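You operate a simulated robot arm through the tools that you are given. There is no shell and no other tool. Be economical: measure what you need, move in short steps, check, and stop when the job is done.

You are at the controls of a simulated two-armed robot. One attempt, no reset.

TASK
Switch the airing box off, free and lift off its lid, and put the blue filter in the grey tray.
Fine: switch off before the teal and purple levers are turned free; the lid lies in the middle of the free space beside the box. Set down upright: what you pick out.
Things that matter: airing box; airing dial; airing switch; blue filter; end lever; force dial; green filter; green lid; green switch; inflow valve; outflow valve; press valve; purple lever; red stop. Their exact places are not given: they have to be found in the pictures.

It is judged by the outcome, as a careful person would: the job done as asked, and still so three seconds after it is handed in. It fails if anything else is knocked over, pushed out of place, dropped, spilled or broken. Lids that push on must go on centred and level and be pressed home; caps that screw on are set level and turned clockwise until they are tight.

THE ROBOT
Two 7-joint arms with two-finger parallel grippers on one trunk, on a base that drives. Base frame: it is fixed to the floor where the robot stands at the start and does not move with it; the origin is under the middle of the robot, x ahead of it, y to its left, z up. Units: cm, rad, N and s.
The left shoulder is at the start at [6.2, 19.6, 115.4], the right one opposite. With the tool pointing down near the work surface each hand reaches from about 28 to 70 cm from the robot's upright axis, wherever it stands, measured 20 degrees to its own side. Places, roughly: airing box [60, -20, 90]; airing dial [60, 0, 90]; airing switch [50, 0, 90]; end lever [60, -430, 90]; force dial [70, -280, 90]; green switch [60, -280, 90]; inflow valve [60, -230, 90]; outflow valve [70, -230, 90]; press valve [70, -320, 90]; purple lever [40, -40, 100]; red stop [60, -450, 90]; shaker dial [50, -260, 90]; shaker switch [50, -250, 90]; silver turntable [70, -140, 90]; teal lever [40, -20, 100]; top of the loading table [60, -80, 80]. Payload 1.57 kg a hand.
Tool frame (each hand has its own): the origin (TCP) lies between the finger pads and is the grasp point; the fingertips stand 3 cm ahead of it; z points along the fingers, y is the line along which they close. Largest opening 11 cm; finger width 2.4, thickness 1.2; the body of the gripper, 4.8 by 11.2 cm, starts 7.8 cm behind the TCP.
Orientation is told as [roll, pitch, yaw] about the base's x, y, z axes, in that order, counted from this pose: with the fingers straight down and closing along the base's y, the tool's x points along the base's -x, its y along +y and its z along -z.

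THE INTERFACE
- The arms move only by the tool apply_moves. It takes "left_moves", "right_moves" or both (then of equal length, played together; a hand with none holds still); each is a list of rows, each a list of 3 entries, a list of its own where there are three numbers: the shift along the base's x, y, z in cm, then the turn, a rotation vector about the base's x, y, z in rad, then the finger opening in cm, from 0 to 11. In form: [[[dx, dy, dz], [ax, ay, az], gripper], ...]. A call has 1 to 8 rows; each row shifts and turns the commanded pose from where the row before left it. A row lasts 0.2 s, in which the tool goes at most 5 cm and 0.15 rad; a call with a longer step from one row to the next is refused whole, and so is a gripper value outside its range. Where a pose cannot be reached the arm comes as near as it can. A force on the tool above 40 N (or 10 N above the force at the start of the call, whichever is more), or a blocked arm, ends the call early, and 0.2 s more pass. The fingers move at their own pace (about 7.2 cm/s each) and stop on an object; they squeeze with about 32 N. The grip force told is the motor's: it shows also when the fingers shut on nothing. Time passes only in rows, and 0.2 s behind the last, so rows that do not move let the fingers close. It gives the time, the measured TCP pose, the force on the tool (base axes), the opening and the grip force at its end, in the units of the frame above (readings bear some noise), with the torque about the TCP (base axes, N m) and any sound that the robot's microphone picked up, and new pictures: "views" is both (left out), scene, wrist or none (wrist: the cameras of the hands that moved).
- Cameras (640 x 400 px; columns grow to the right, rows downward): "scene" is now at [9.63, -2.54, 172.66]; the picture's right is [-0.30, -0.96, -0.00], its down [-0.83, 0.26, -0.50] and it looks along [0.48, -0.15, -0.87] (base axes); focal length 284 px, centre (320, 200). "left" rides on the left gripper at [7, -1.6, -14.1] in its tool frame; the picture's right is [0.23, 0.97, 0.00], its down [-0.85, 0.20, -0.48] and it looks along [-0.47, 0.11, 0.88] (tool axes); focal length 222 px, centre (320, 200). "right" rides on the right gripper at [7, 1.6, -14.1] in its tool frame; the picture's right is [-0.23, 0.97, 0.00], its down [-0.86, -0.20, -0.48] and it looks along [-0.47, -0.11, 0.88] (tool axes); focal length 222 px, centre (320, 200).
- move_column(by): slides the trunk up (or, below 0, down) by that many cm; the arms and the scene camera ride with it, the base frame stays. It gives what a move gives, with no picture.
- drive_base(legs): drives the robot by 1 to 6 legs, each [ahead, left, turn to the left] in cm, cm and rad, along the robot's own axes; the way and the turn of a leg run together, so that a leg with both is an arc; at most 150 cm and 3.142 rad a leg. The arms and the cameras ride along, it lands a little off, and it stops where it bumps. It gives what a move gives, and a new picture of the scene camera.
- turn_head(pan, tilt): turns the head with the scene camera to pan (to the left, within 1.501 rad either way) and tilt (down, from -0.506 to 1.204), counted from straight ahead of the robot. It gives what a move gives, and a new picture of the scene camera.
- pixel_to_xyz(camera, pixels): there is no depth. For up to 12 entries [column, row, z] of the newest picture of that camera ("zoom" is the newest enlarged one), the place [x, y] in the base frame at which the ray of that pixel passes the height z, good to about 0.2 cm. It takes no simulated time.
- zoom(camera, box): a new picture of the part [left, top, right, bottom] of that camera's present view, enlarged. It takes no simulated time.
- job_done(): hands the job in; it is judged then, once.

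Work in short steps. Measure before you move; look again where a grasp or a placing could have gone wrong, and mend it. You have 80 turns and 260 pictures in all, those below and enlarged ones among them. Open the grippers and draw the arms clear of the work before you hand the job in, unless the task says otherwise; then end with one line.

The tools are called after "Request:" by a JSON object that holds its "fn" and its "kwargs". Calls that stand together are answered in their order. apply_moves: Moves the arms, as the interface text tells. Its arguments: {"type":"object","properties":{"left_moves":{"type":"array","items":{"type":"array"}},"right_moves":{"type":"array","items":{"type":"array"}},"views":{"type":"string","enum":["both","scene","wrist","none"]}},"required":[]} The other tools are called the same way: move_column (by) slides the trunk up or down; drive_base (legs) drives the base; turn_head (pan, tilt) turns the head that bears the scene camera; pixel_to_xyz (camera, pixels) gives the place at which the rays of pixels pass given heights; zoom (camera, box) takes an enlarged picture of a part of a camera's view; job_done () hands the job in.

At the start:

```text
time: 0.0
left_tcp_pos: [49.85, -6.64, 127.98]
left_tcp_rot: [0.002, 0.001, 0.0]
left_wrist_force: [1.2, -0.1, 1.8]
left_moment: [0.01, 0.01, 0.0]
left_opening: 11.01
left_finger_force: 0.0
right_tcp_pos: [35.4, -38.2, 129.58]
right_tcp_rot: [0.001, 0.0, 0.0]
right_wrist_force: [0.2, 0.1, -0.5]
right_moment: [0.0, -0.03, -0.02]
right_opening: 10.98
right_finger_force: 0.0
trunk travel left (down, up): [-75.0, 24.0]
robot x, y, heading: [0.34, 0.5, -0.004]
head pan, tilt: [-0.3, 1.045]
```

scene: 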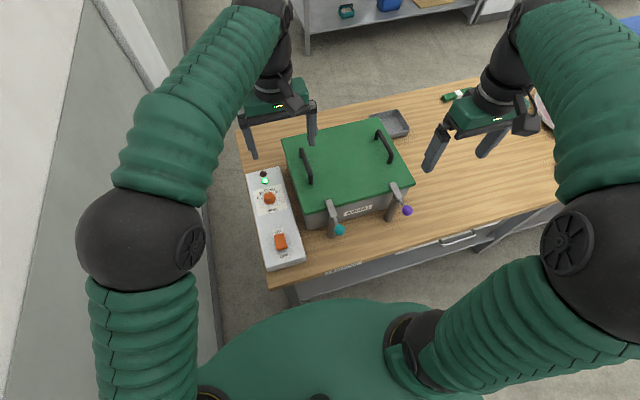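
right: 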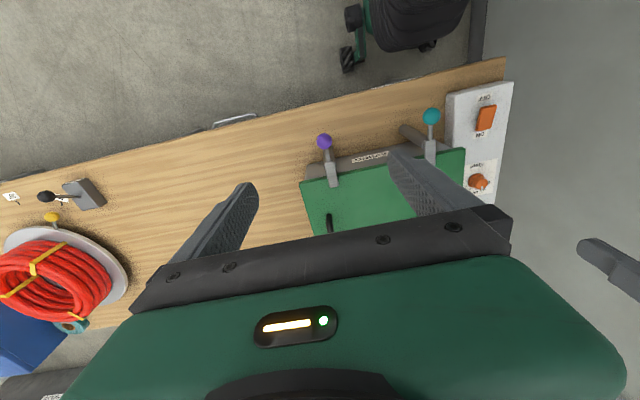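
left: 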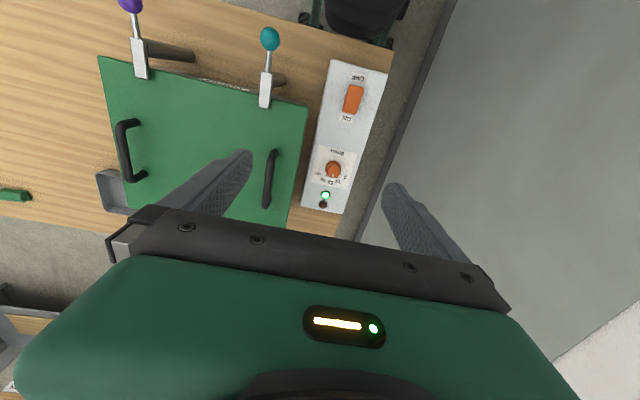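

The box, dial, rocker switch (280,241) and levers (339,229), (407,210) are visible; I zoom in to read labels.

Request:
{"fn": "zoom", "kwargs": {"camera": "scene", "box": [230, 90, 430, 280]}}

Request:
{"fn": "zoom", "kwargs": {"camera": "left", "box": [80, 0, 400, 230]}}

Request:
{"fn": "zoom", "kwargs": {"camera": "left", "box": [300, 50, 400, 220]}}

```text
2.11 times, centred on (330, 185) of scene
```

zoom: 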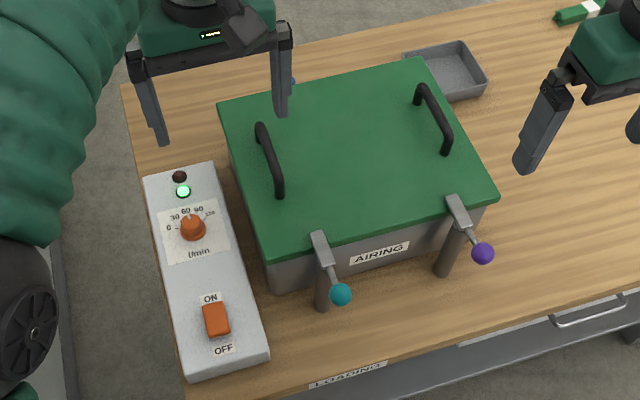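

```text
1.74 times, centred on (240, 115) of left
```

zoom: 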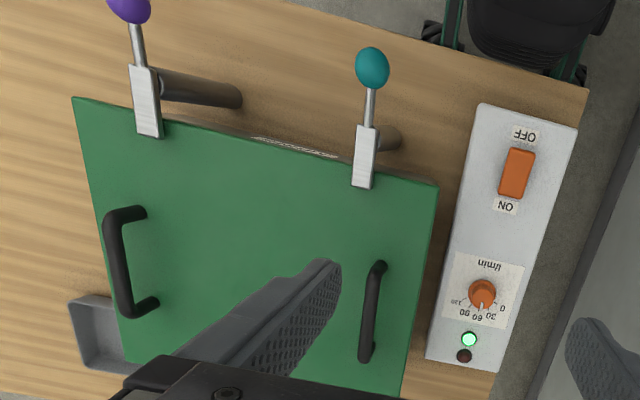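

```text
2.35 times, centred on (350, 135) of left
```

zoom: 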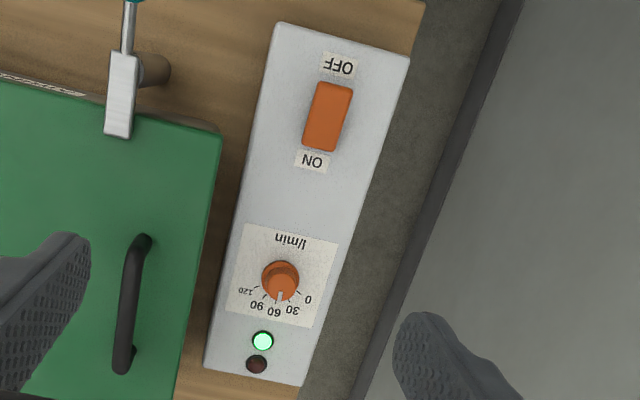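

I triangulate the main points using scene and left cameras at several heights.

Request:
{"fn": "pixel_to_xyz", "kwargs": {"camera": "scene", "pixels": [[340, 230, 95], [340, 230, 105], [407, 210, 95], [407, 210, 105], [280, 241, 84], [280, 241, 92], [284, 138, 95], [284, 138, 105], [269, 198, 84], [269, 198, 92], [386, 147, 98], [386, 147, 108]]}}

Request:
{"fn": "pixel_to_xyz", "kwargs": {"camera": "left", "pixels": [[270, 39, 95], [270, 39, 105], [131, 3, 95], [131, 3, 105], [353, 100, 84], [353, 100, 92], [333, 169, 84], [333, 169, 92], [129, 150, 98], [129, 150, 108], [269, 179, 98], [269, 179, 108]]}}

Request:
{"fn": "pixel_to_xyz", "kwargs": {"camera": "right", "pixels": [[431, 116, 95], [431, 116, 105], [324, 141, 95], [324, 141, 105], [487, 118, 84], [487, 118, 92], [464, 149, 95], [464, 149, 105]]}}

```text
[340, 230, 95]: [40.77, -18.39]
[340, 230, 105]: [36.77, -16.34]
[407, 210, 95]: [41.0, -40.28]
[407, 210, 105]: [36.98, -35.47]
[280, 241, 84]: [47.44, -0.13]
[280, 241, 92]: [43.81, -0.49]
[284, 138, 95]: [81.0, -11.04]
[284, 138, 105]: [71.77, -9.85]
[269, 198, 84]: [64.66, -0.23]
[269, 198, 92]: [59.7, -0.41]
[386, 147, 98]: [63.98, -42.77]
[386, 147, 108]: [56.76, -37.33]
```

```text
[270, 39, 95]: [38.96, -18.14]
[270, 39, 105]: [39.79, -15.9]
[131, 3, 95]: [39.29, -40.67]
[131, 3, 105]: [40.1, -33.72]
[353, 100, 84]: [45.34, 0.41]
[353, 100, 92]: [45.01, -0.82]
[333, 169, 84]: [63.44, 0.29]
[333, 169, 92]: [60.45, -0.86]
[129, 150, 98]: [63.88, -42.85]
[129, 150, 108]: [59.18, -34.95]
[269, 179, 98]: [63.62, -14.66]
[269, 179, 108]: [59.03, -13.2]
```

```text
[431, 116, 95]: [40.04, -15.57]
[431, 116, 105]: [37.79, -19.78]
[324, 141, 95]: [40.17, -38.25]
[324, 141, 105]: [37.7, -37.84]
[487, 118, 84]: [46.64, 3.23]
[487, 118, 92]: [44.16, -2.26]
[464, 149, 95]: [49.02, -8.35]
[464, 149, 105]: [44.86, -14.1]
```

Knobs ≈ [39.2,-17.4,98.7] and [39.6,-38.3,98.5]; rocker ≈ [45.1,-0.4,89]. I look at the rest of the table to the right.

Request:
{"fn": "turn_head", "kwargs": {"pan": -0.9, "tilt": 0.85}}

```text
time: 1.0
left_tcp_pos: [49.84, -6.39, 128.09]
left_tcp_rot: [0.0, 0.001, 0.001]
left_wrist_force: [-0.1, -0.5, 0.1]
left_moment: [-0.04, 0.02, 0.02]
left_opening: 10.99
left_finger_force: 0.0
right_tcp_pos: [35.29, -38.09, 129.61]
right_tcp_rot: [0.001, 0.002, 0.0]
right_wrist_force: [-0.1, 0.6, -0.4]
right_moment: [0.03, 0.01, 0.01]
right_opening: 10.99
right_finger_force: 0.0
trunk travel left (down, up): [-75.0, 24.0]
robot x, y, heading: [0.09, 0.2, 0.001]
head pan, tilt: [-0.901, 0.85]
```

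scene: 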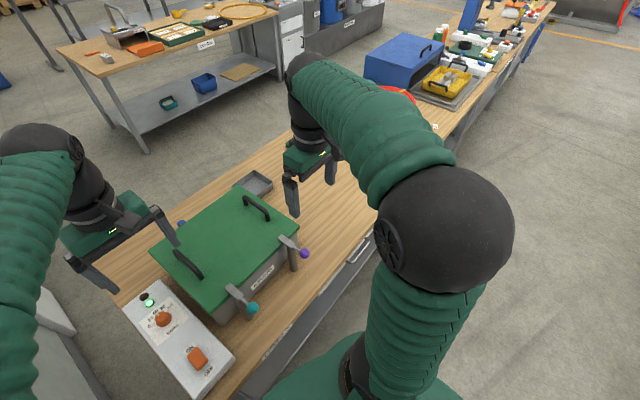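

Next, measure the ends of the rocker precisely from the left view before moving (head move hardly changes it).

Request:
{"fn": "zoom", "kwargs": {"camera": "left", "box": [320, 55, 390, 125]}}

Request:
{"fn": "zoom", "kwargs": {"camera": "scene", "box": [140, 170, 320, 340]}}

```text
5.71 times, centred on (355, 90) of left
```

zoom: 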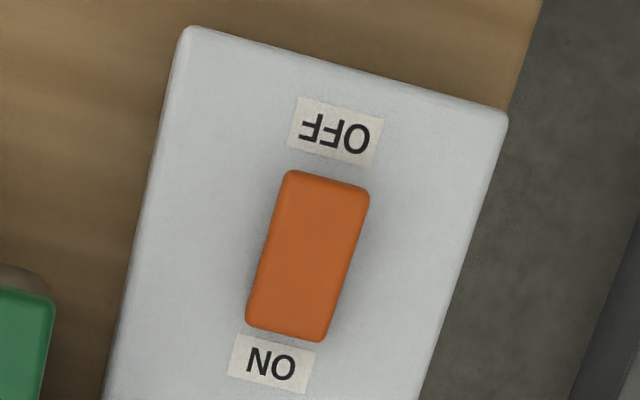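

```text
2.35 times, centred on (230, 255) of scene
```

zoom: 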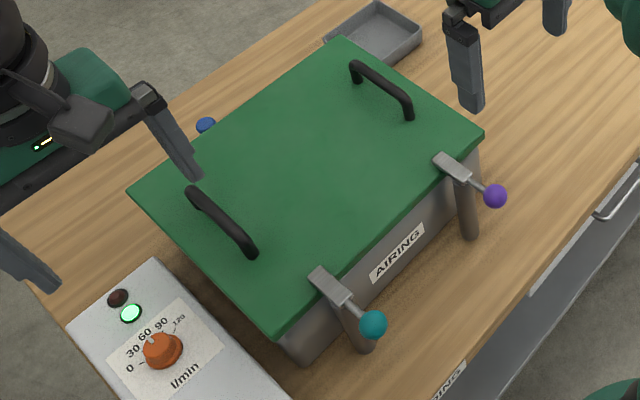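

A blue round thing behind the box needs a later look. Compute the rocker ends at z≈89.

Request:
{"fn": "pixel_to_xyz", "kwargs": {"camera": "left", "pixels": [[356.4, 86.5, 89.5], [348.9, 113.6, 88], [353.5, 97, 89]]}}

Request:
{"fn": "pixel_to_xyz", "kwargs": {"camera": "scene", "pixels": [[182, 223, 85], [182, 223, 90], [182, 223, 98], [252, 308, 98.7]]}}

```text
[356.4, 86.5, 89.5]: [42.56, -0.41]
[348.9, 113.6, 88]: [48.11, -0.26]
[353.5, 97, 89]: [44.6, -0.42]
```

```text
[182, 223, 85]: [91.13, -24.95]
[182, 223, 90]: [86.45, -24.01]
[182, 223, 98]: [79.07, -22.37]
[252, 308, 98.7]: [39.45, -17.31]
```

The raised OFF end is near [42.6,-0.4,89.5]. Close the left fingers and bring the tip above the OFF end.

Request:
{"fn": "apply_moves", "kwargs": {"left_moves": [[[-0.8, 0.75, -4], [0, 0, 0], 0], [[-0.8, 0.75, -4], [0, 0, 0], 0], [[-0.8, 0.75, -4], [0, 0, 0], 0], [[-0.8, 0.75, -4], [0, 0, 0], 0], [[-0.8, 0.75, -4], [0, 0, 0], 0], [[-0.8, 0.75, -4], [0, 0, 0], 0], [[-0.9, 0.75, -4], [0, 0, 0], 0], [[-0.8, 0.75, -3], [0, 0, 0], 0]], "views": "both"}}

```text
time: 2.8
left_tcp_pos: [43.4, -0.17, 97.14]
left_tcp_rot: [0.0, -0.001, -0.001]
left_wrist_force: [-0.4, 0.5, 0.4]
left_moment: [0.01, 0.04, -0.01]
left_opening: 0.0
left_finger_force: 21.0
right_tcp_pos: [35.44, -38.05, 129.53]
right_tcp_rot: [0.001, 0.0, 0.001]
right_wrist_force: [-0.1, 0.0, -0.2]
right_moment: [0.04, -0.01, -0.02]
right_opening: 10.97
right_finger_force: 0.0
trunk travel left (down, up): [-75.0, 24.0]
robot x, y, heading: [0.04, 0.02, -0.006]
head pan, tilt: [-0.901, 0.85]
```

scene: 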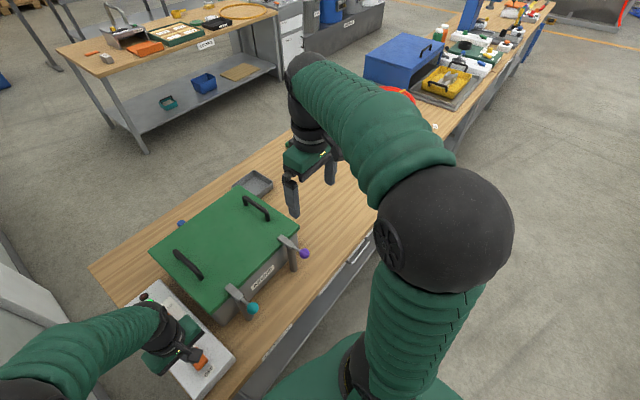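
left: 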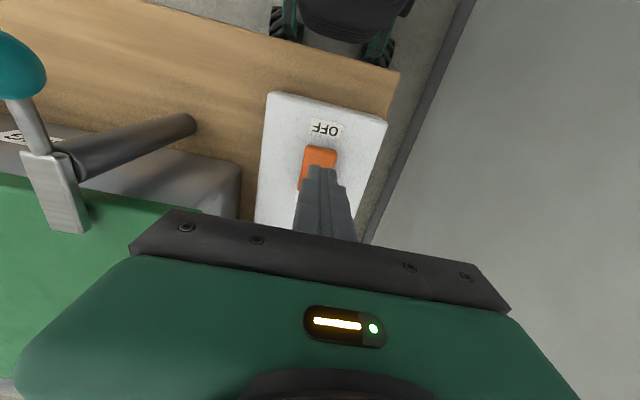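

Tip is over the rocker. Descend in small steps onto the OFF end.

Request:
{"fn": "apply_moves", "kwargs": {"left_moves": [[[-0.4, -0.2, -1.5], [0, 0, 0], 0], [[0, 0, -1.5], [0, 0, 0], 0], [[0, 0, -0.7], [0, 0, 0], 0], [[0, 0, -0.5], [0, 0, 0], 0], [[0, 0, -0.5], [0, 0, 0], 0], [[0, 0, -0.5], [0, 0, 0], 0], [[0, 0, -0.5], [0, 0, 0], 0]], "views": "wrist"}}

```text
time: 4.4
left_tcp_pos: [42.81, -0.55, 91.93]
left_tcp_rot: [-0.006, -0.009, -0.001]
left_wrist_force: [0.5, 1.1, 31.9]
left_moment: [0.13, -0.41, -0.23]
left_opening: 0.0
left_finger_force: 20.8
right_tcp_pos: [34.8, -37.99, 129.8]
right_tcp_rot: [0.001, -0.005, 0.0]
right_wrist_force: [-0.1, -0.1, 1.1]
right_moment: [0.02, -0.02, -0.02]
right_opening: 11.01
right_finger_force: 0.1
trunk travel left (down, up): [-75.0, 24.0]
robot x, y, heading: [-0.16, 0.33, -0.003]
head pan, tilt: [-0.901, 0.85]
```

left: 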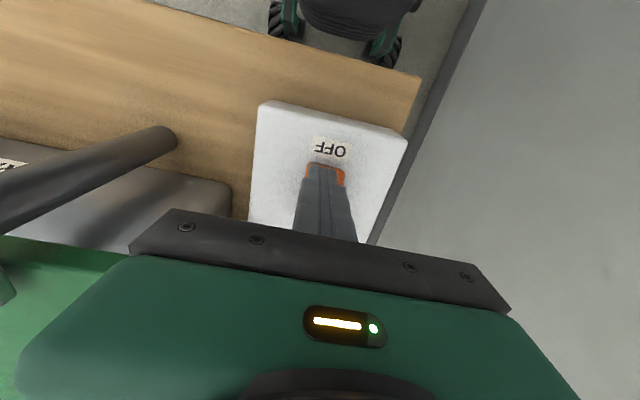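

Contact with 32 N. Raise and see whether the lamp is off.

Request:
{"fn": "apply_moves", "kwargs": {"left_moves": [[[0, 0, 3], [0, 0, 0], 0], [[0, 0, 5], [0, 0, 0], 0], [[0, 0, 5], [0, 0, 0], 0], [[-3, 1, 4], [0, 0, 0], 0], [[-4, 1, 3], [0, 0, 0], 0]], "views": "both"}}

Request:
{"fn": "zoom", "kwargs": {"camera": "scene", "box": [90, 170, 320, 390]}}

```text
refused: row 4 steps farther than a row can; nothing moved
```

```text
1.82 times, centred on (205, 280) of scene
```

zoom: 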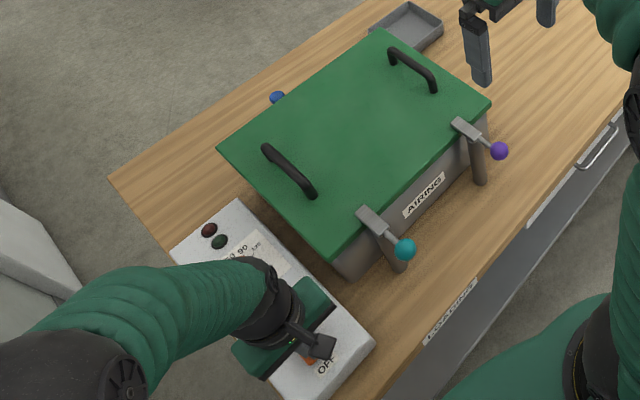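

The green lamp is off. Raise the left hand, out of the way.

Request:
{"fn": "apply_moves", "kwargs": {"left_moves": [[[0, 0, 3], [0, 0, 0], 0], [[0, 0, 4.5], [0, 0, 0], 0], [[0, 0, 4.5], [0, 0, 0], 0], [[-2, 0, 4], [0, 0, 0], 0], [[-2, 1, 4], [0, 0, 0], 0]], "views": "both"}}

Request:
{"fn": "zoom", "kwargs": {"camera": "scene", "box": [90, 170, 320, 390]}}

```text
time: 5.6
left_tcp_pos: [38.44, 0.45, 111.56]
left_tcp_rot: [0.0, -0.001, 0.001]
left_wrist_force: [-1.1, -0.1, -0.7]
left_moment: [0.02, -0.02, 0.01]
left_opening: 0.0
left_finger_force: 21.0
right_tcp_pos: [34.98, -38.1, 129.68]
right_tcp_rot: [-0.001, -0.002, 0.0]
right_wrist_force: [0.3, 0.8, 0.1]
right_moment: [0.02, -0.01, 0.0]
right_opening: 10.99
right_finger_force: 0.0
trunk travel left (down, up): [-75.0, 24.0]
robot x, y, heading: [0.07, -0.1, 0.0]
head pan, tilt: [-0.901, 0.85]
```

scene: 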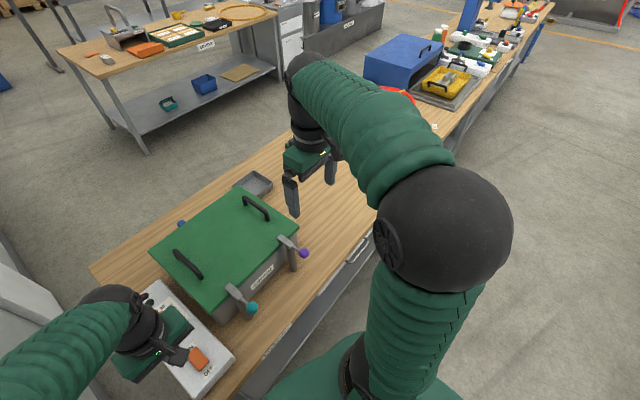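
left: 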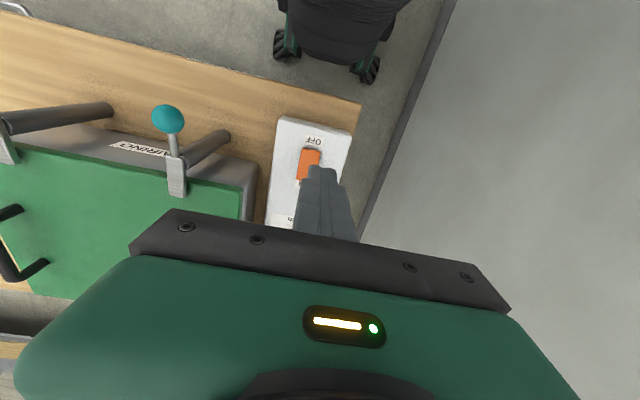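

```text
1.82 times, centred on (205, 280) of scene
```

zoom: 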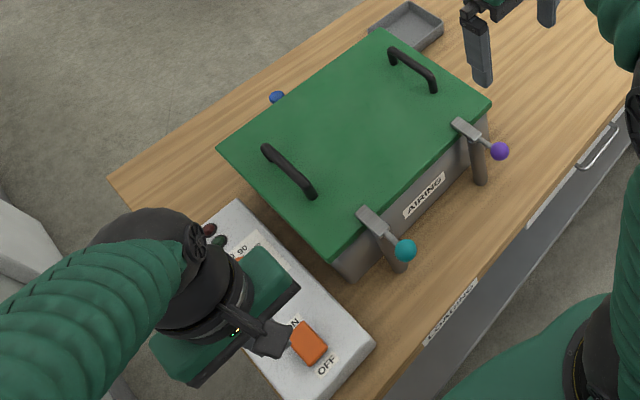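

Switched off. Now look behind the box at the blue thing with the right wrist camera: move the right hand forward high above the lid.

Request:
{"fn": "apply_moves", "kwargs": {"right_moves": [[[4.2, 0.9, -1], [0, 0, 0], 11], [[4.2, 0.9, -1], [0, 0, 0], 11], [[4.2, 0.9, -1], [0, 0, 0], 11], [[4.2, 0.9, -1], [0, 0, 0], 11], [[4.2, 0.9, -1], [0, 0, 0], 11], [[4.2, 0.9, -1], [0, 0, 0], 11], [[4.2, 0.9, -1], [0, 0, 0], 11]], "views": "both"}}

```text
time: 7.2
left_tcp_pos: [38.96, 0.34, 111.04]
left_tcp_rot: [0.002, 0.004, 0.0]
left_wrist_force: [-0.6, 1.1, 0.3]
left_moment: [0.0, 0.0, 0.01]
left_opening: 0.0
left_finger_force: 21.6
right_tcp_pos: [64.17, -31.69, 122.03]
right_tcp_rot: [0.005, 0.006, 0.0]
right_wrist_force: [0.1, -0.3, 0.0]
right_moment: [0.01, 0.04, 0.03]
right_opening: 11.02
right_finger_force: 0.0
right hand out of reach, approached as far as the arm can: row 7
trunk travel left (down, up): [-75.0, 24.0]
robot x, y, heading: [-0.1, -0.12, -0.001]
head pan, tilt: [-0.901, 0.85]
```

scene: 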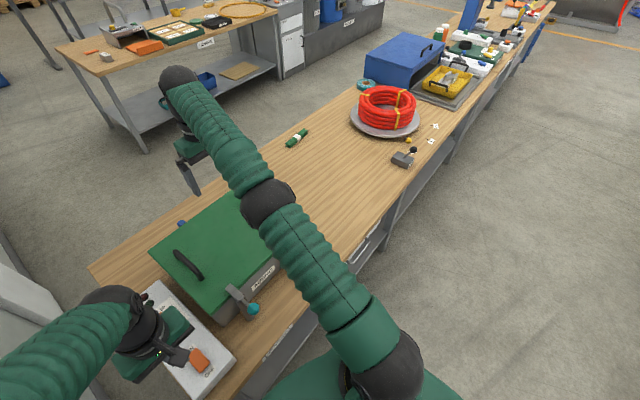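
right: 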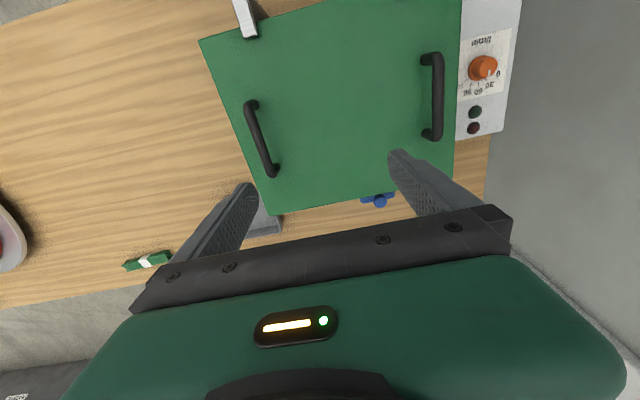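

The table's free area and a blue thing at (378,200) behind the lid are visible; zoom.

Request:
{"fn": "zoom", "kwargs": {"camera": "right", "box": [330, 160, 430, 230]}}

Request:
{"fn": "zoom", "kwargs": {"camera": "scene", "box": [230, 70, 470, 260]}}

Request:
{"fn": "pixel_to_xyz", "kwargs": {"camera": "right", "pixels": [[378, 200, 82], [378, 200, 88], [378, 200, 96], [272, 214, 96], [199, 40, 96], [390, 193, 96], [265, 232, 81], [148, 262, 82]]}}

Request:
{"fn": "pixel_to_xyz", "kwargs": {"camera": "scene", "pixels": [[182, 223, 82], [182, 223, 92], [297, 137, 82], [351, 118, 82], [402, 159, 82], [408, 140, 82], [350, 255, 80], [383, 210, 80]]}}

```text
5.71 times, centred on (380, 195) of right
```

zoom: 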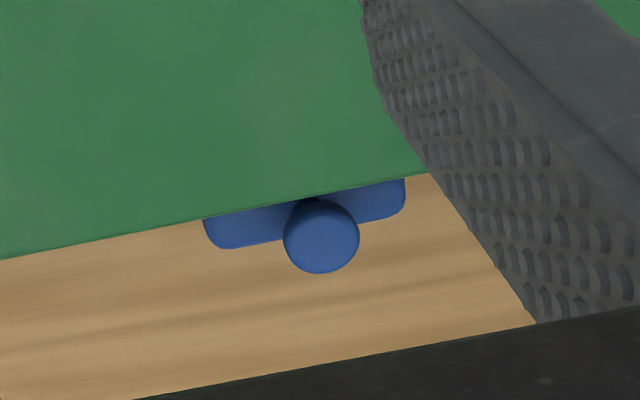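

```text
2.11 times, centred on (350, 165) of scene
```

zoom: 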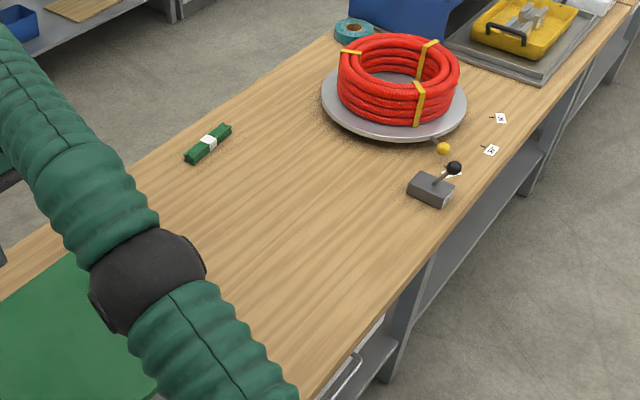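

```text
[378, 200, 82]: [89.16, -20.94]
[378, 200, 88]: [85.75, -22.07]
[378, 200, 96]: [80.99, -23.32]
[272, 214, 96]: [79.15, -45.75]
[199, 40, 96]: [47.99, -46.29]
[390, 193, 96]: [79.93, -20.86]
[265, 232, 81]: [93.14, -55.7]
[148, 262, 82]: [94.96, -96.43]
```

```text
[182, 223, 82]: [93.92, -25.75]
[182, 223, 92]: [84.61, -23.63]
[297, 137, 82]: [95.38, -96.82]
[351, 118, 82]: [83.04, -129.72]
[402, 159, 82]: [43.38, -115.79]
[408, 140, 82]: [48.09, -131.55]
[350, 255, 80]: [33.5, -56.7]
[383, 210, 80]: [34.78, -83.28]
```

The blue part sits at the back under the lid edge; I keep it in mind. Now look closely at the teal lever from the left hand to find its pivot.

Request:
{"fn": "zoom", "kwargs": {"camera": "left", "box": [100, 80, 280, 220]}}

Request:
{"fn": "pixel_to_xyz", "kwargs": {"camera": "left", "pixels": [[168, 119, 98.7], [178, 155, 97], [176, 192, 97], [186, 165, 97], [175, 158, 97]]}}

Request:
{"fn": "turn_head", "kwargs": {"pan": -0.5, "tilt": 0.95}}

```text
2.86 times, centred on (190, 150) of left
```

zoom: 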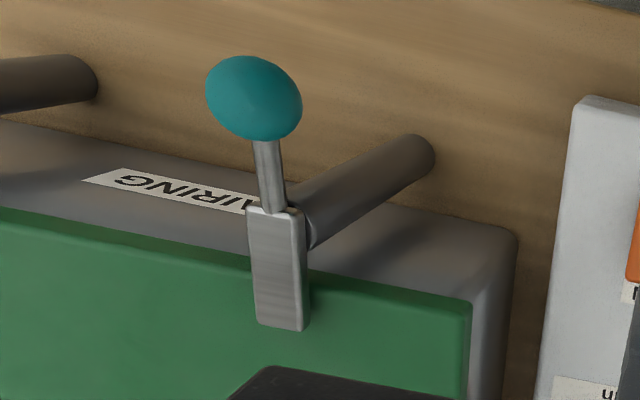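

```text
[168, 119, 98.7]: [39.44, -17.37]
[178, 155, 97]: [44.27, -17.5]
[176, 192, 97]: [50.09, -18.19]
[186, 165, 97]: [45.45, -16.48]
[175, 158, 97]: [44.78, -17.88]
```

```text
time: 8.1
left_tcp_pos: [38.58, 0.35, 111.3]
left_tcp_rot: [0.001, 0.001, 0.0]
left_wrist_force: [-0.3, -0.5, 0.6]
left_moment: [0.0, -0.01, 0.02]
left_opening: 0.0
left_finger_force: 21.2
right_tcp_pos: [63.76, -31.63, 122.41]
right_tcp_rot: [0.0, 0.0, -0.001]
right_wrist_force: [-0.1, 0.3, -0.2]
right_moment: [0.0, -0.04, -0.03]
right_opening: 11.02
right_finger_force: 0.0
trunk travel left (down, up): [-75.0, 24.0]
robot x, y, heading: [-0.25, 0.29, -0.005]
head pan, tilt: [-0.499, 0.949]
```

scene: 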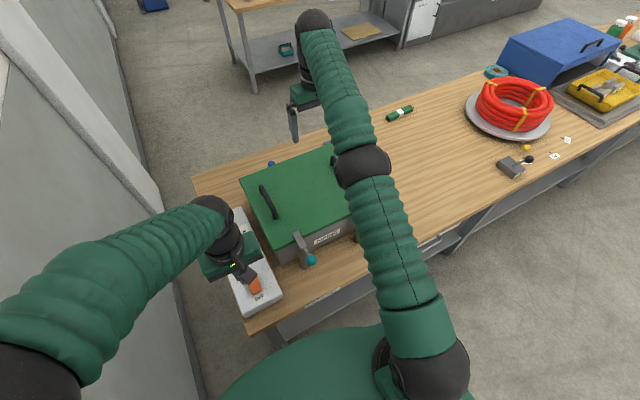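

Teal pivot ≈ [45.3,-17.4], arm radius ≈ 6.1. Withdraw the right hand and bring the closed left fingers beside the teal knob (+y side).

Request:
{"fn": "apply_moves", "kwargs": {"left_moves": [[[0, 0, 0], [0, 0, 0], 0], [[0, 0, 0], [0, 0, 0], 0], [[0, 0, 0], [0, 0, 0], 0], [[0, -2.5, 0], [0, 0, 0], 0], [[0.3, -2.5, 0], [0, 0, 0], 0], [[0.3, -2.5, 0], [0, 0, 0], 0], [[0, -3, -2], [0, 0, 0], 0], [[0, -3, -2], [0, 0, 0], 0]], "right_moves": [[[-4, -2.5, 1], [0, 0, 0], 11], [[-4, -2.5, 1], [0, 0, 0], 5], [[-4, -2.5, 0], [0, 0, 0], 0], [[-4, -2.5, 0], [0, 0, 0], 0], [[-4, -2.5, 0], [0, 0, 0], 0], [[-4, -2.5, 0], [0, 0, 0], 0], [[-4, 0, 0], [0, 0, 0], 0], [[0, 0, 0], [0, 0, 0], 0]], "views": "both"}}

```text
time: 9.9
left_tcp_pos: [44.95, -10.2, 116.51]
left_tcp_rot: [-0.124, -0.146, 0.117]
left_wrist_force: [0.5, -0.1, 0.6]
left_moment: [0.03, 0.02, -0.05]
left_opening: 0.0
left_finger_force: 21.5
right_tcp_pos: [35.85, -46.14, 124.22]
right_tcp_rot: [-0.001, 0.0, 0.001]
right_wrist_force: [-0.7, 0.5, -0.4]
right_moment: [-0.03, 0.02, 0.02]
right_opening: 0.01
right_finger_force: 21.5
trunk travel left (down, up): [-75.0, 24.0]
robot x, y, heading: [0.03, -0.13, 0.0]
head pan, tilt: [-0.499, 0.949]
stopped in row 8 (left hand): the arm was blocked; the commanded pose is now the measured one
```

scene: 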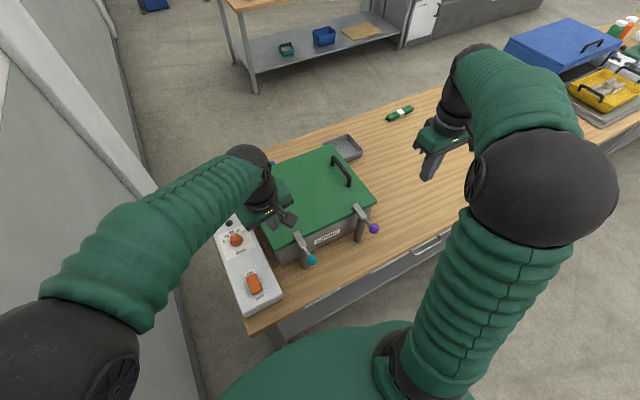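
right: 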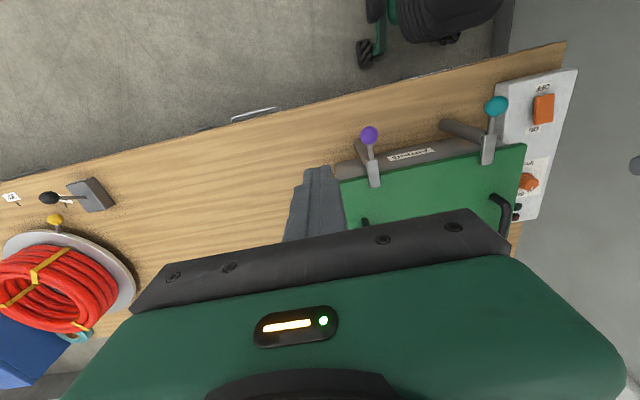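
left: 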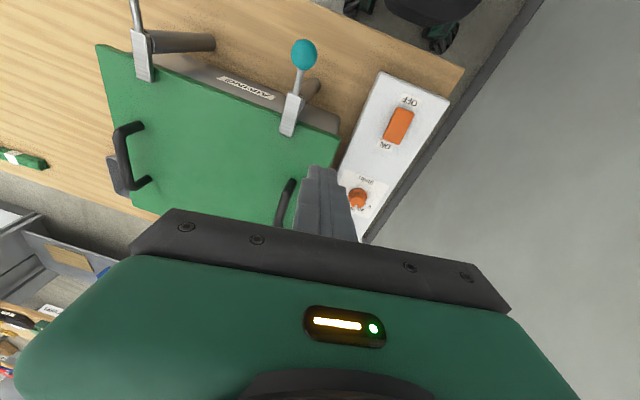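

The left arm was blocked reaching across the body. Drive the robot right 28 cm to centre it on the box, then right the hand.

Request:
{"fn": "drive_base", "kwargs": {"legs": [[0, -28, 0]]}}

Request:
{"fn": "apply_moves", "kwargs": {"left_moves": [[[-2, 4, 0], [0.06, 0.073, -0.058], 0], [[-2, 4, 0], [0.063, 0.073, -0.059], 0]], "views": "both"}}

```text
time: 11.9
left_tcp_pos: [44.66, -37.25, 116.62]
left_tcp_rot: [-0.135, -0.144, 0.114]
left_wrist_force: [0.0, 1.5, 1.7]
left_moment: [-0.07, 0.08, -0.04]
left_opening: 0.02
left_finger_force: 21.6
right_tcp_pos: [35.91, -72.79, 124.7]
right_tcp_rot: [-0.011, -0.002, 0.005]
right_wrist_force: [0.5, 0.5, 0.2]
right_moment: [0.0, 0.06, 0.02]
right_opening: 0.0
right_finger_force: 20.6
trunk travel left (down, up): [-75.0, 24.0]
robot x, y, heading: [0.29, -27.47, -0.002]
head pan, tilt: [-0.499, 0.949]
```

scene: 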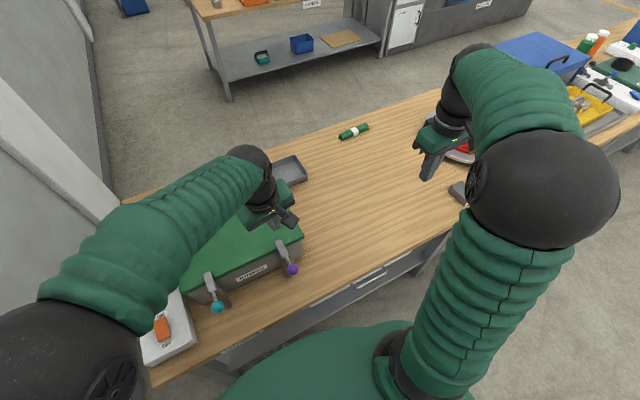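

```text
time: 12.5
left_tcp_pos: [40.81, -30.21, 116.68]
left_tcp_rot: [0.005, -0.005, -0.015]
left_wrist_force: [-0.5, 0.8, 0.4]
left_moment: [-0.01, 0.01, 0.0]
left_opening: 0.0
left_finger_force: 21.6
right_tcp_pos: [35.81, -73.93, 124.41]
right_tcp_rot: [-0.002, -0.004, 0.004]
right_wrist_force: [0.0, 0.2, -0.8]
right_moment: [0.01, -0.02, 0.03]
right_opening: 0.0
right_finger_force: 21.6
trunk travel left (down, up): [-75.0, 24.0]
robot x, y, heading: [0.08, -27.6, 0.004]
head pan, tilt: [-0.499, 0.949]
```

scene: 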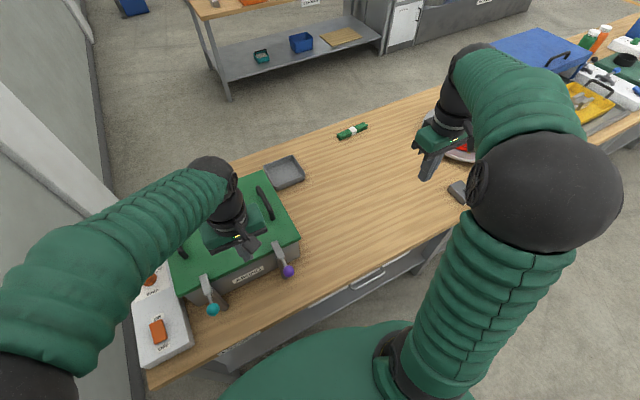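
left: 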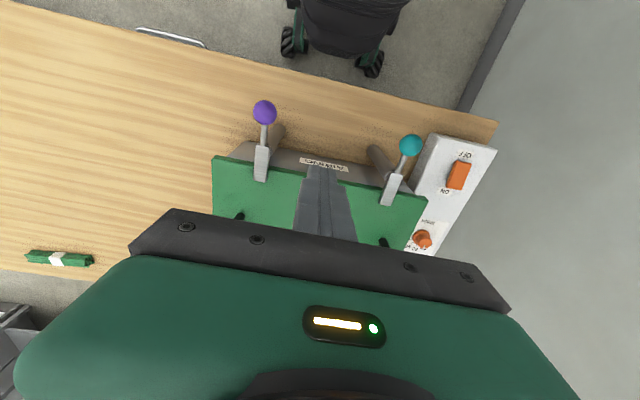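

Check knob coordinates from the new left pose, then move beside teal.

Request:
{"fn": "pixel_to_xyz", "kwargs": {"camera": "left", "pixels": [[410, 145, 98.7], [264, 112, 98.5]]}}

Request:
{"fn": "apply_moves", "kwargs": {"left_moves": [[[-0.3, 3.5, 0], [0, 0, 0], 0], [[-0.3, 3.5, 0], [0, 0, 0], 0], [[-0.3, 3.5, -2], [0, 0, 0], 0], [[-0.3, 3, -3], [0, 0, 0], 0], [[-0.2, 2.7, -3], [0, 0, 0], 0], [[-0.2, 0.5, -4], [0, 0, 0], 0]], "views": "wrist"}}

```text
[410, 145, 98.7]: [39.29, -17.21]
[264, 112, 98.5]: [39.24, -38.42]
```

```text
time: 13.9
left_tcp_pos: [39.0, -13.53, 104.57]
left_tcp_rot: [0.004, -0.003, -0.015]
left_wrist_force: [-0.5, 0.7, -0.8]
left_moment: [0.02, -0.01, -0.01]
left_opening: 0.0
left_finger_force: 21.4
right_tcp_pos: [35.99, -73.76, 124.33]
right_tcp_rot: [-0.001, 0.001, 0.007]
right_wrist_force: [0.3, 0.1, 0.1]
right_moment: [-0.01, -0.02, -0.01]
right_opening: 0.02
right_finger_force: 20.9
trunk travel left (down, up): [-75.0, 24.0]
robot x, y, heading: [0.08, -27.91, -0.001]
head pan, tilt: [-0.499, 0.949]
```

left: 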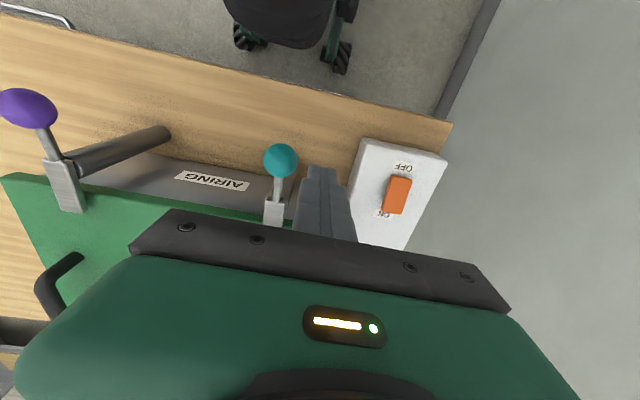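

Lower beside the knob and push -y along the arc, first ~45°.

Request:
{"fn": "apply_moves", "kwargs": {"left_moves": [[[0, 0, -4], [0, 0, 0], 0], [[0, -1.3, 0], [0, 0, 0], 0], [[-0.1, -1.2, 0], [0, 0, 0], 0], [[-0.1, -1.2, 0], [0, 0, 0], 0], [[-0.1, -1.1, 0], [0, 0, 0], 0], [[0.4, -1.1, 0], [0, 0, 0], 0], [[0.4, -1.1, 0], [0, 0, 0], 0]], "views": "wrist"}}

```text
time: 14.7
left_tcp_pos: [38.85, -14.63, 100.51]
left_tcp_rot: [0.008, -0.009, -0.003]
left_wrist_force: [2.1, 19.6, -2.2]
left_moment: [0.36, -0.04, 0.11]
left_opening: 0.0
left_finger_force: 20.9
right_tcp_pos: [35.67, -72.87, 124.69]
right_tcp_rot: [-0.008, -0.003, 0.005]
right_wrist_force: [0.1, -0.1, 0.0]
right_moment: [0.06, -0.02, -0.03]
right_opening: 0.0
right_finger_force: 21.1
trunk travel left (down, up): [-75.0, 24.0]
robot x, y, heading: [0.23, -27.54, 0.005]
head pan, tilt: [-0.499, 0.949]
stopped in row 4 (left hand): the force on the tool passed its limit at 42 N (the readings are from after the stop); the commanded pose is now the measured one
```

left: 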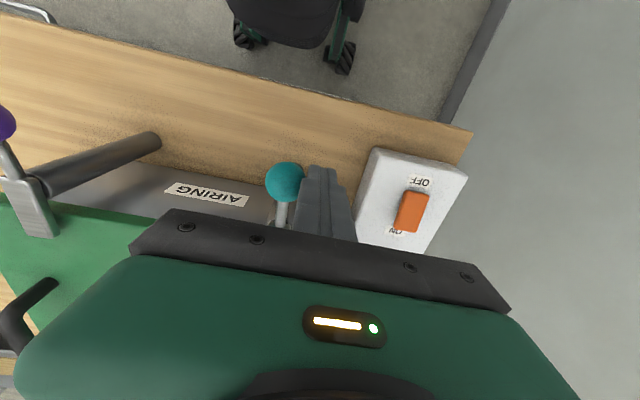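

No movement that way (42 N); try the other direction. Go over to the -y side of the knob.

Request:
{"fn": "apply_moves", "kwargs": {"left_moves": [[[0, 1.2, 0], [0, 0, 0], 0], [[0, 0, 4.5], [0, 0, 0], 0], [[0.2, -4, 1], [0, 0, 0], 0], [[0.2, -4, 0], [0, 0, 0], 0], [[0, -0.3, -5], [0, 0, 0], 0], [[0, 0, -0.5], [0, 0, 0], 0]], "views": "wrist"}}

```text
time: 16.1
left_tcp_pos: [39.37, -22.7, 100.45]
left_tcp_rot: [0.01, -0.009, -0.007]
left_wrist_force: [-0.6, -0.4, -0.9]
left_moment: [-0.01, -0.01, -0.01]
left_opening: 0.0
left_finger_force: 21.3
right_tcp_pos: [35.72, -73.53, 124.42]
right_tcp_rot: [-0.002, -0.004, 0.005]
right_wrist_force: [0.4, -1.2, 0.0]
right_moment: [0.01, 0.0, 0.03]
right_opening: 0.0
right_finger_force: 21.4
trunk travel left (down, up): [-75.0, 24.0]
robot x, y, heading: [-0.16, -27.59, 0.004]
head pan, tilt: [-0.499, 0.949]
```

left: 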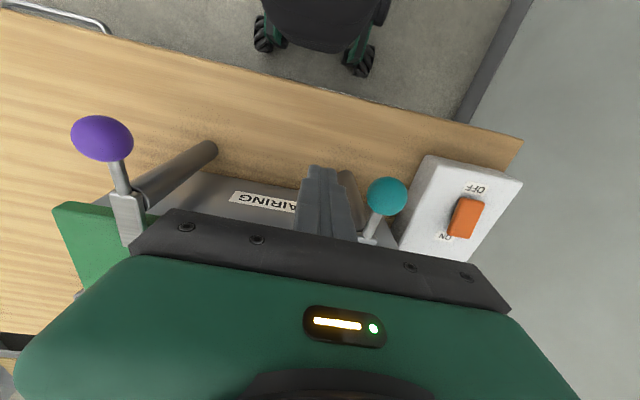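

Push toward +y along the mirrored arc.

Request:
{"fn": "apply_moves", "kwargs": {"left_moves": [[[-0.2, 1.8, 0], [0, 0, 0], 0], [[-0.2, 1.2, 0], [0, 0, 0], 0], [[-0.1, 1.2, 0], [0, 0, 0], 0], [[-0.1, 1.2, 0], [0, 0, 0], 0], [[0.1, 1.2, 0], [0, 0, 0], 0], [[0.4, 1.1, 0], [0, 0, 0], 0], [[0.5, 1.0, 0], [0, 0, 0], 0]], "views": "wrist"}}

```text
time: 17.7
left_tcp_pos: [39.72, -13.96, 100.69]
left_tcp_rot: [0.008, -0.008, -0.008]
left_wrist_force: [-0.8, -0.3, 0.2]
left_moment: [-0.03, 0.01, -0.01]
left_opening: 0.0
left_finger_force: 21.0
right_tcp_pos: [35.76, -73.66, 124.3]
right_tcp_rot: [-0.001, -0.005, 0.005]
right_wrist_force: [-0.3, -1.1, 0.0]
right_moment: [-0.01, 0.02, 0.02]
right_opening: 0.0
right_finger_force: 21.4
trunk travel left (down, up): [-75.0, 24.0]
robot x, y, heading: [-0.09, -27.54, 0.003]
head pan, tilt: [-0.499, 0.949]
```

left: 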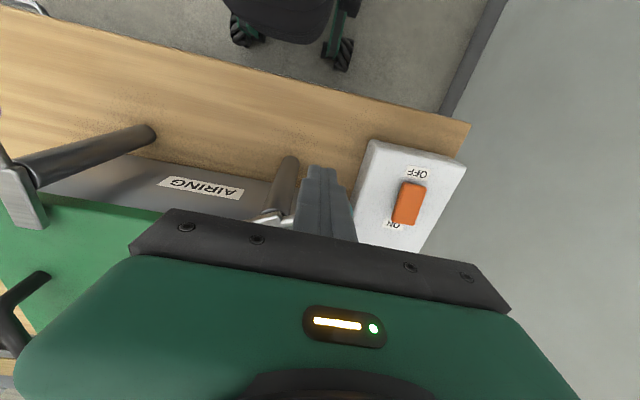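

The lever turns. Continue to about 95–100°.

Request:
{"fn": "apply_moves", "kwargs": {"left_moves": [[[0.7, 0.8, 0], [0, 0, 0], 0], [[0.8, 0.8, 0], [0, 0, 0], 0], [[0.9, 0.6, 0], [0, 0, 0], 0], [[0.9, 0.5, 0], [0, 0, 0], 0], [[0.8, 0.2, 0], [0, 0, 0], 0]], "views": "both"}}

Request:
{"fn": "zoom", "kwargs": {"camera": "scene", "box": [130, 160, 330, 350]}}

```text
time: 18.9
left_tcp_pos: [42.58, -11.13, 100.68]
left_tcp_rot: [0.011, 0.003, -0.01]
left_wrist_force: [-39.0, -9.1, -8.1]
left_moment: [-0.13, 0.8, -0.16]
left_opening: 0.01
left_finger_force: 21.2
right_tcp_pos: [34.92, -73.84, 124.63]
right_tcp_rot: [-0.002, -0.012, 0.006]
right_wrist_force: [0.3, 0.7, -0.3]
right_moment: [0.0, -0.03, 0.02]
right_opening: 0.0
right_finger_force: 21.3
trunk travel left (down, up): [-75.0, 24.0]
robot x, y, heading: [-0.54, -27.29, -0.002]
head pan, tilt: [-0.499, 0.949]
```

scene: 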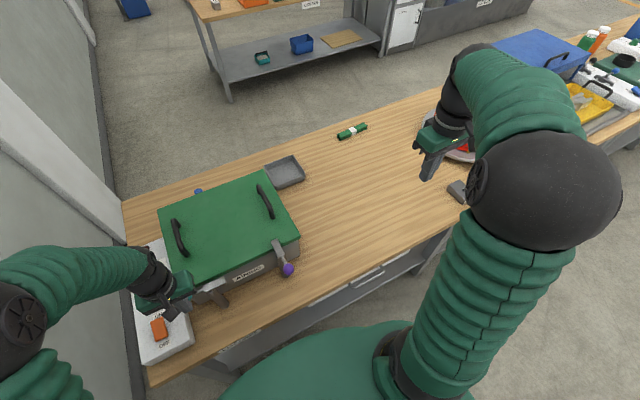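
left: 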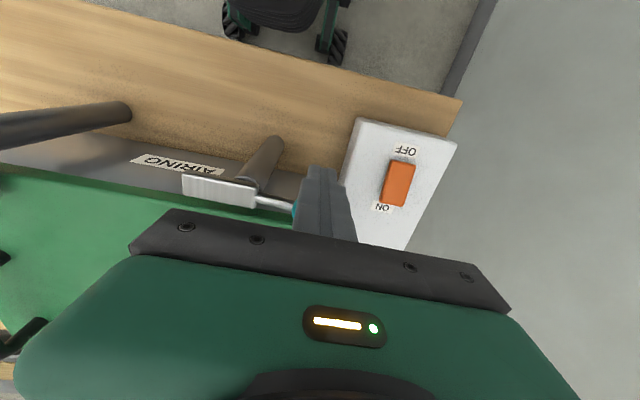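

```text
2.11 times, centred on (230, 255) of scene
```

zoom: 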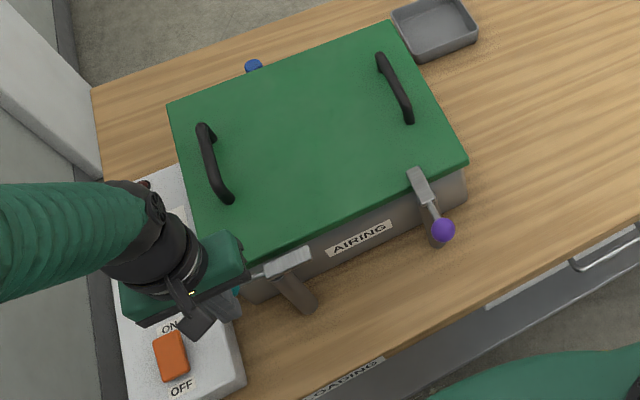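

Teal is at its stop, bar clear of lid. Retract left and bring the right hand over towards purple.

Request:
{"fn": "apply_moves", "kwargs": {"left_moves": [[[-2, 0, 0], [0, 0, 0], 0], [[-0.5, 0, 4.5], [0, 0, 0], 0], [[0, 0, 4.5], [0, 0, 0], 0], [[0, 3, 4], [0, 0, 0], 0], [[0, 3, 3], [0, 0, 0], 0], [[0, 3, 2], [0, 0, 0], 0], [[0, 2, 0], [0, 0, 0], 0], [[0, 0, 0], [0, 0, 0], 0]], "right_moves": [[[0.5, 4.5, -1], [0, 0, 0], 0], [[0.5, 4.5, -1], [0, 0, 0], 0], [[0.5, 4.5, -1], [0, 0, 0], 0], [[0.5, 4.5, -1], [0, 0, 0], 0], [[0.5, 4.5, -1], [0, 0, 0], 0], [[0.5, 4.5, -1], [0, 0, 0], 0], [[0.5, 4.5, -1], [0, 0, 0], 0], [[0.5, 4.5, -1], [0, 0, 0], 0]], "views": "both"}}

```text
time: 20.7
left_tcp_pos: [41.52, 0.21, 118.56]
left_tcp_rot: [0.006, -0.007, -0.008]
left_wrist_force: [0.8, 0.5, 0.4]
left_moment: [0.02, 0.01, -0.01]
left_opening: 0.0
left_finger_force: 21.2
right_tcp_pos: [39.77, -37.46, 116.12]
right_tcp_rot: [-0.004, -0.001, 0.004]
right_wrist_force: [0.2, 0.3, 0.9]
right_moment: [-0.01, -0.04, 0.0]
right_opening: 0.0
right_finger_force: 20.9
trunk travel left (down, up): [-75.0, 24.0]
robot x, y, heading: [0.14, -27.49, -0.002]
head pan, tilt: [-0.499, 0.949]
```

scene: 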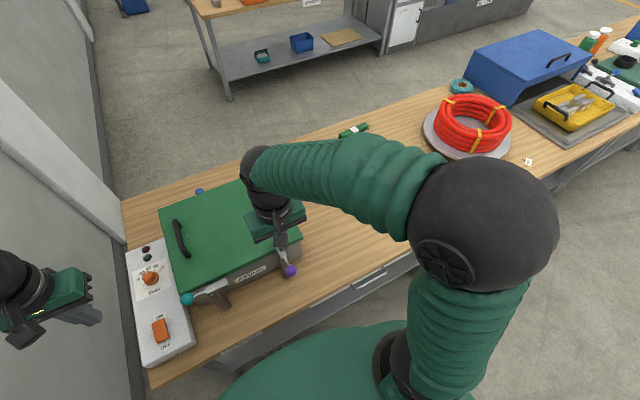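
right: 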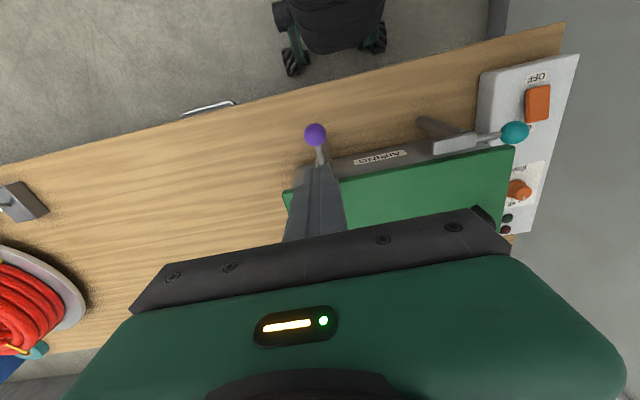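
left: 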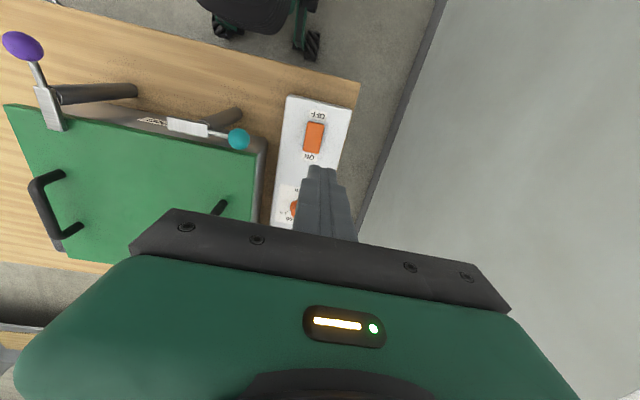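

Try purple outward (-y): lower right fingers on its +y side, then push.

Request:
{"fn": "apply_moves", "kwargs": {"right_moves": [[[-0.5, 3, -3], [0, 0, 0], 0], [[0, 0.4, -4.5], [0, 0, 0], 0], [[0, 0, -4.5], [0, 0, 0], 0], [[0, 0, -3.6], [0, 0, 0], 0], [[-0.1, -1, 0], [0, 0, 0], 0], [[-0.1, -1, 0], [0, 0, 0], 0], [[-0.1, -1, 0], [0, 0, 0], 0], [[-0.1, -1, 0], [0, 0, 0], 0]], "views": "wrist"}}

```text
time: 22.5
left_tcp_pos: [41.47, 0.1, 118.53]
left_tcp_rot: [0.007, -0.006, -0.009]
left_wrist_force: [0.7, 0.2, -1.0]
left_moment: [0.01, -0.03, -0.01]
left_opening: 0.03
left_finger_force: 21.2
right_tcp_pos: [38.86, -38.11, 100.78]
right_tcp_rot: [-0.003, -0.004, 0.007]
right_wrist_force: [0.3, -0.1, -0.1]
right_moment: [-0.01, 0.01, -0.02]
right_opening: 0.02
right_finger_force: 21.4
trunk travel left (down, up): [-75.0, 24.0]
robot x, y, heading: [-0.01, -27.73, 0.007]
head pan, tilt: [-0.499, 0.949]
```

right: 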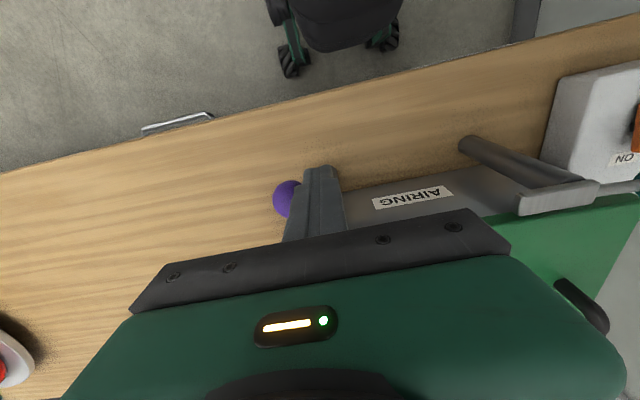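

It moves freely outward. Continue along the arc to the stop.

Request:
{"fn": "apply_moves", "kwargs": {"right_moves": [[[0, -1.1, 0], [0, 0, 0], 0], [[0.4, -1.1, 0], [0, 0, 0], 0], [[0.4, -1.1, 0], [0, 0, 0], 0], [[0.5, -1, 0], [0, 0, 0], 0], [[0.8, -0.9, 0], [0, 0, 0], 0], [[0.9, -0.7, 0], [0, 0, 0], 0], [[0.9, -0.4, 0], [0, 0, 0], 0], [[0.5, -0.1, 0], [0, 0, 0], 0]], "views": "both"}}

```text
time: 24.3
left_tcp_pos: [40.82, 0.33, 118.7]
left_tcp_rot: [0.006, -0.013, -0.011]
left_wrist_force: [1.0, -0.3, -0.3]
left_moment: [-0.03, 0.0, 0.02]
left_opening: 0.02
left_finger_force: 21.2
right_tcp_pos: [42.47, -44.18, 100.72]
right_tcp_rot: [-0.005, 0.006, 0.005]
right_wrist_force: [-27.7, 5.5, -6.4]
right_moment: [-0.02, 0.6, 0.12]
right_opening: 0.02
right_finger_force: 21.3
trunk travel left (down, up): [-75.0, 24.0]
robot x, y, heading: [-0.15, -27.5, 0.008]
head pan, tilt: [-0.499, 0.949]
```

scene: 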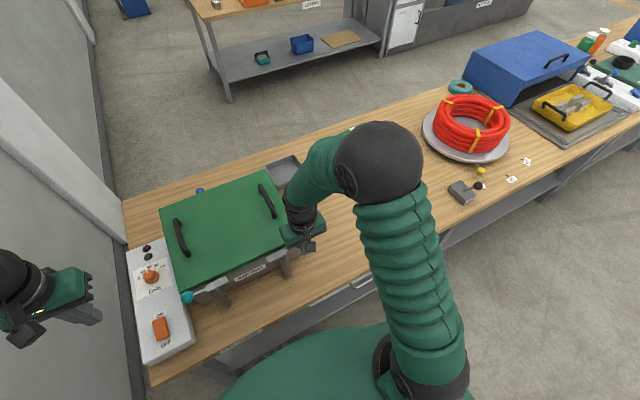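
right: 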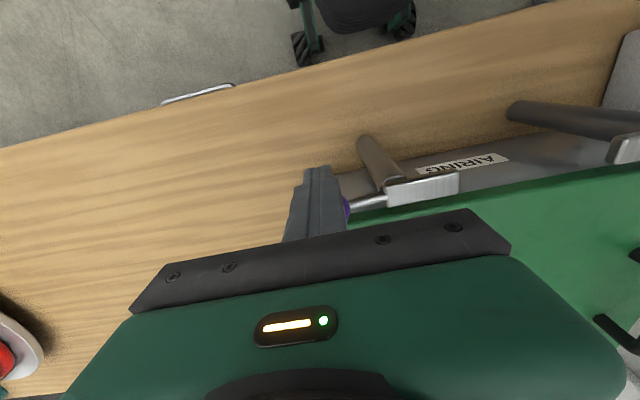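

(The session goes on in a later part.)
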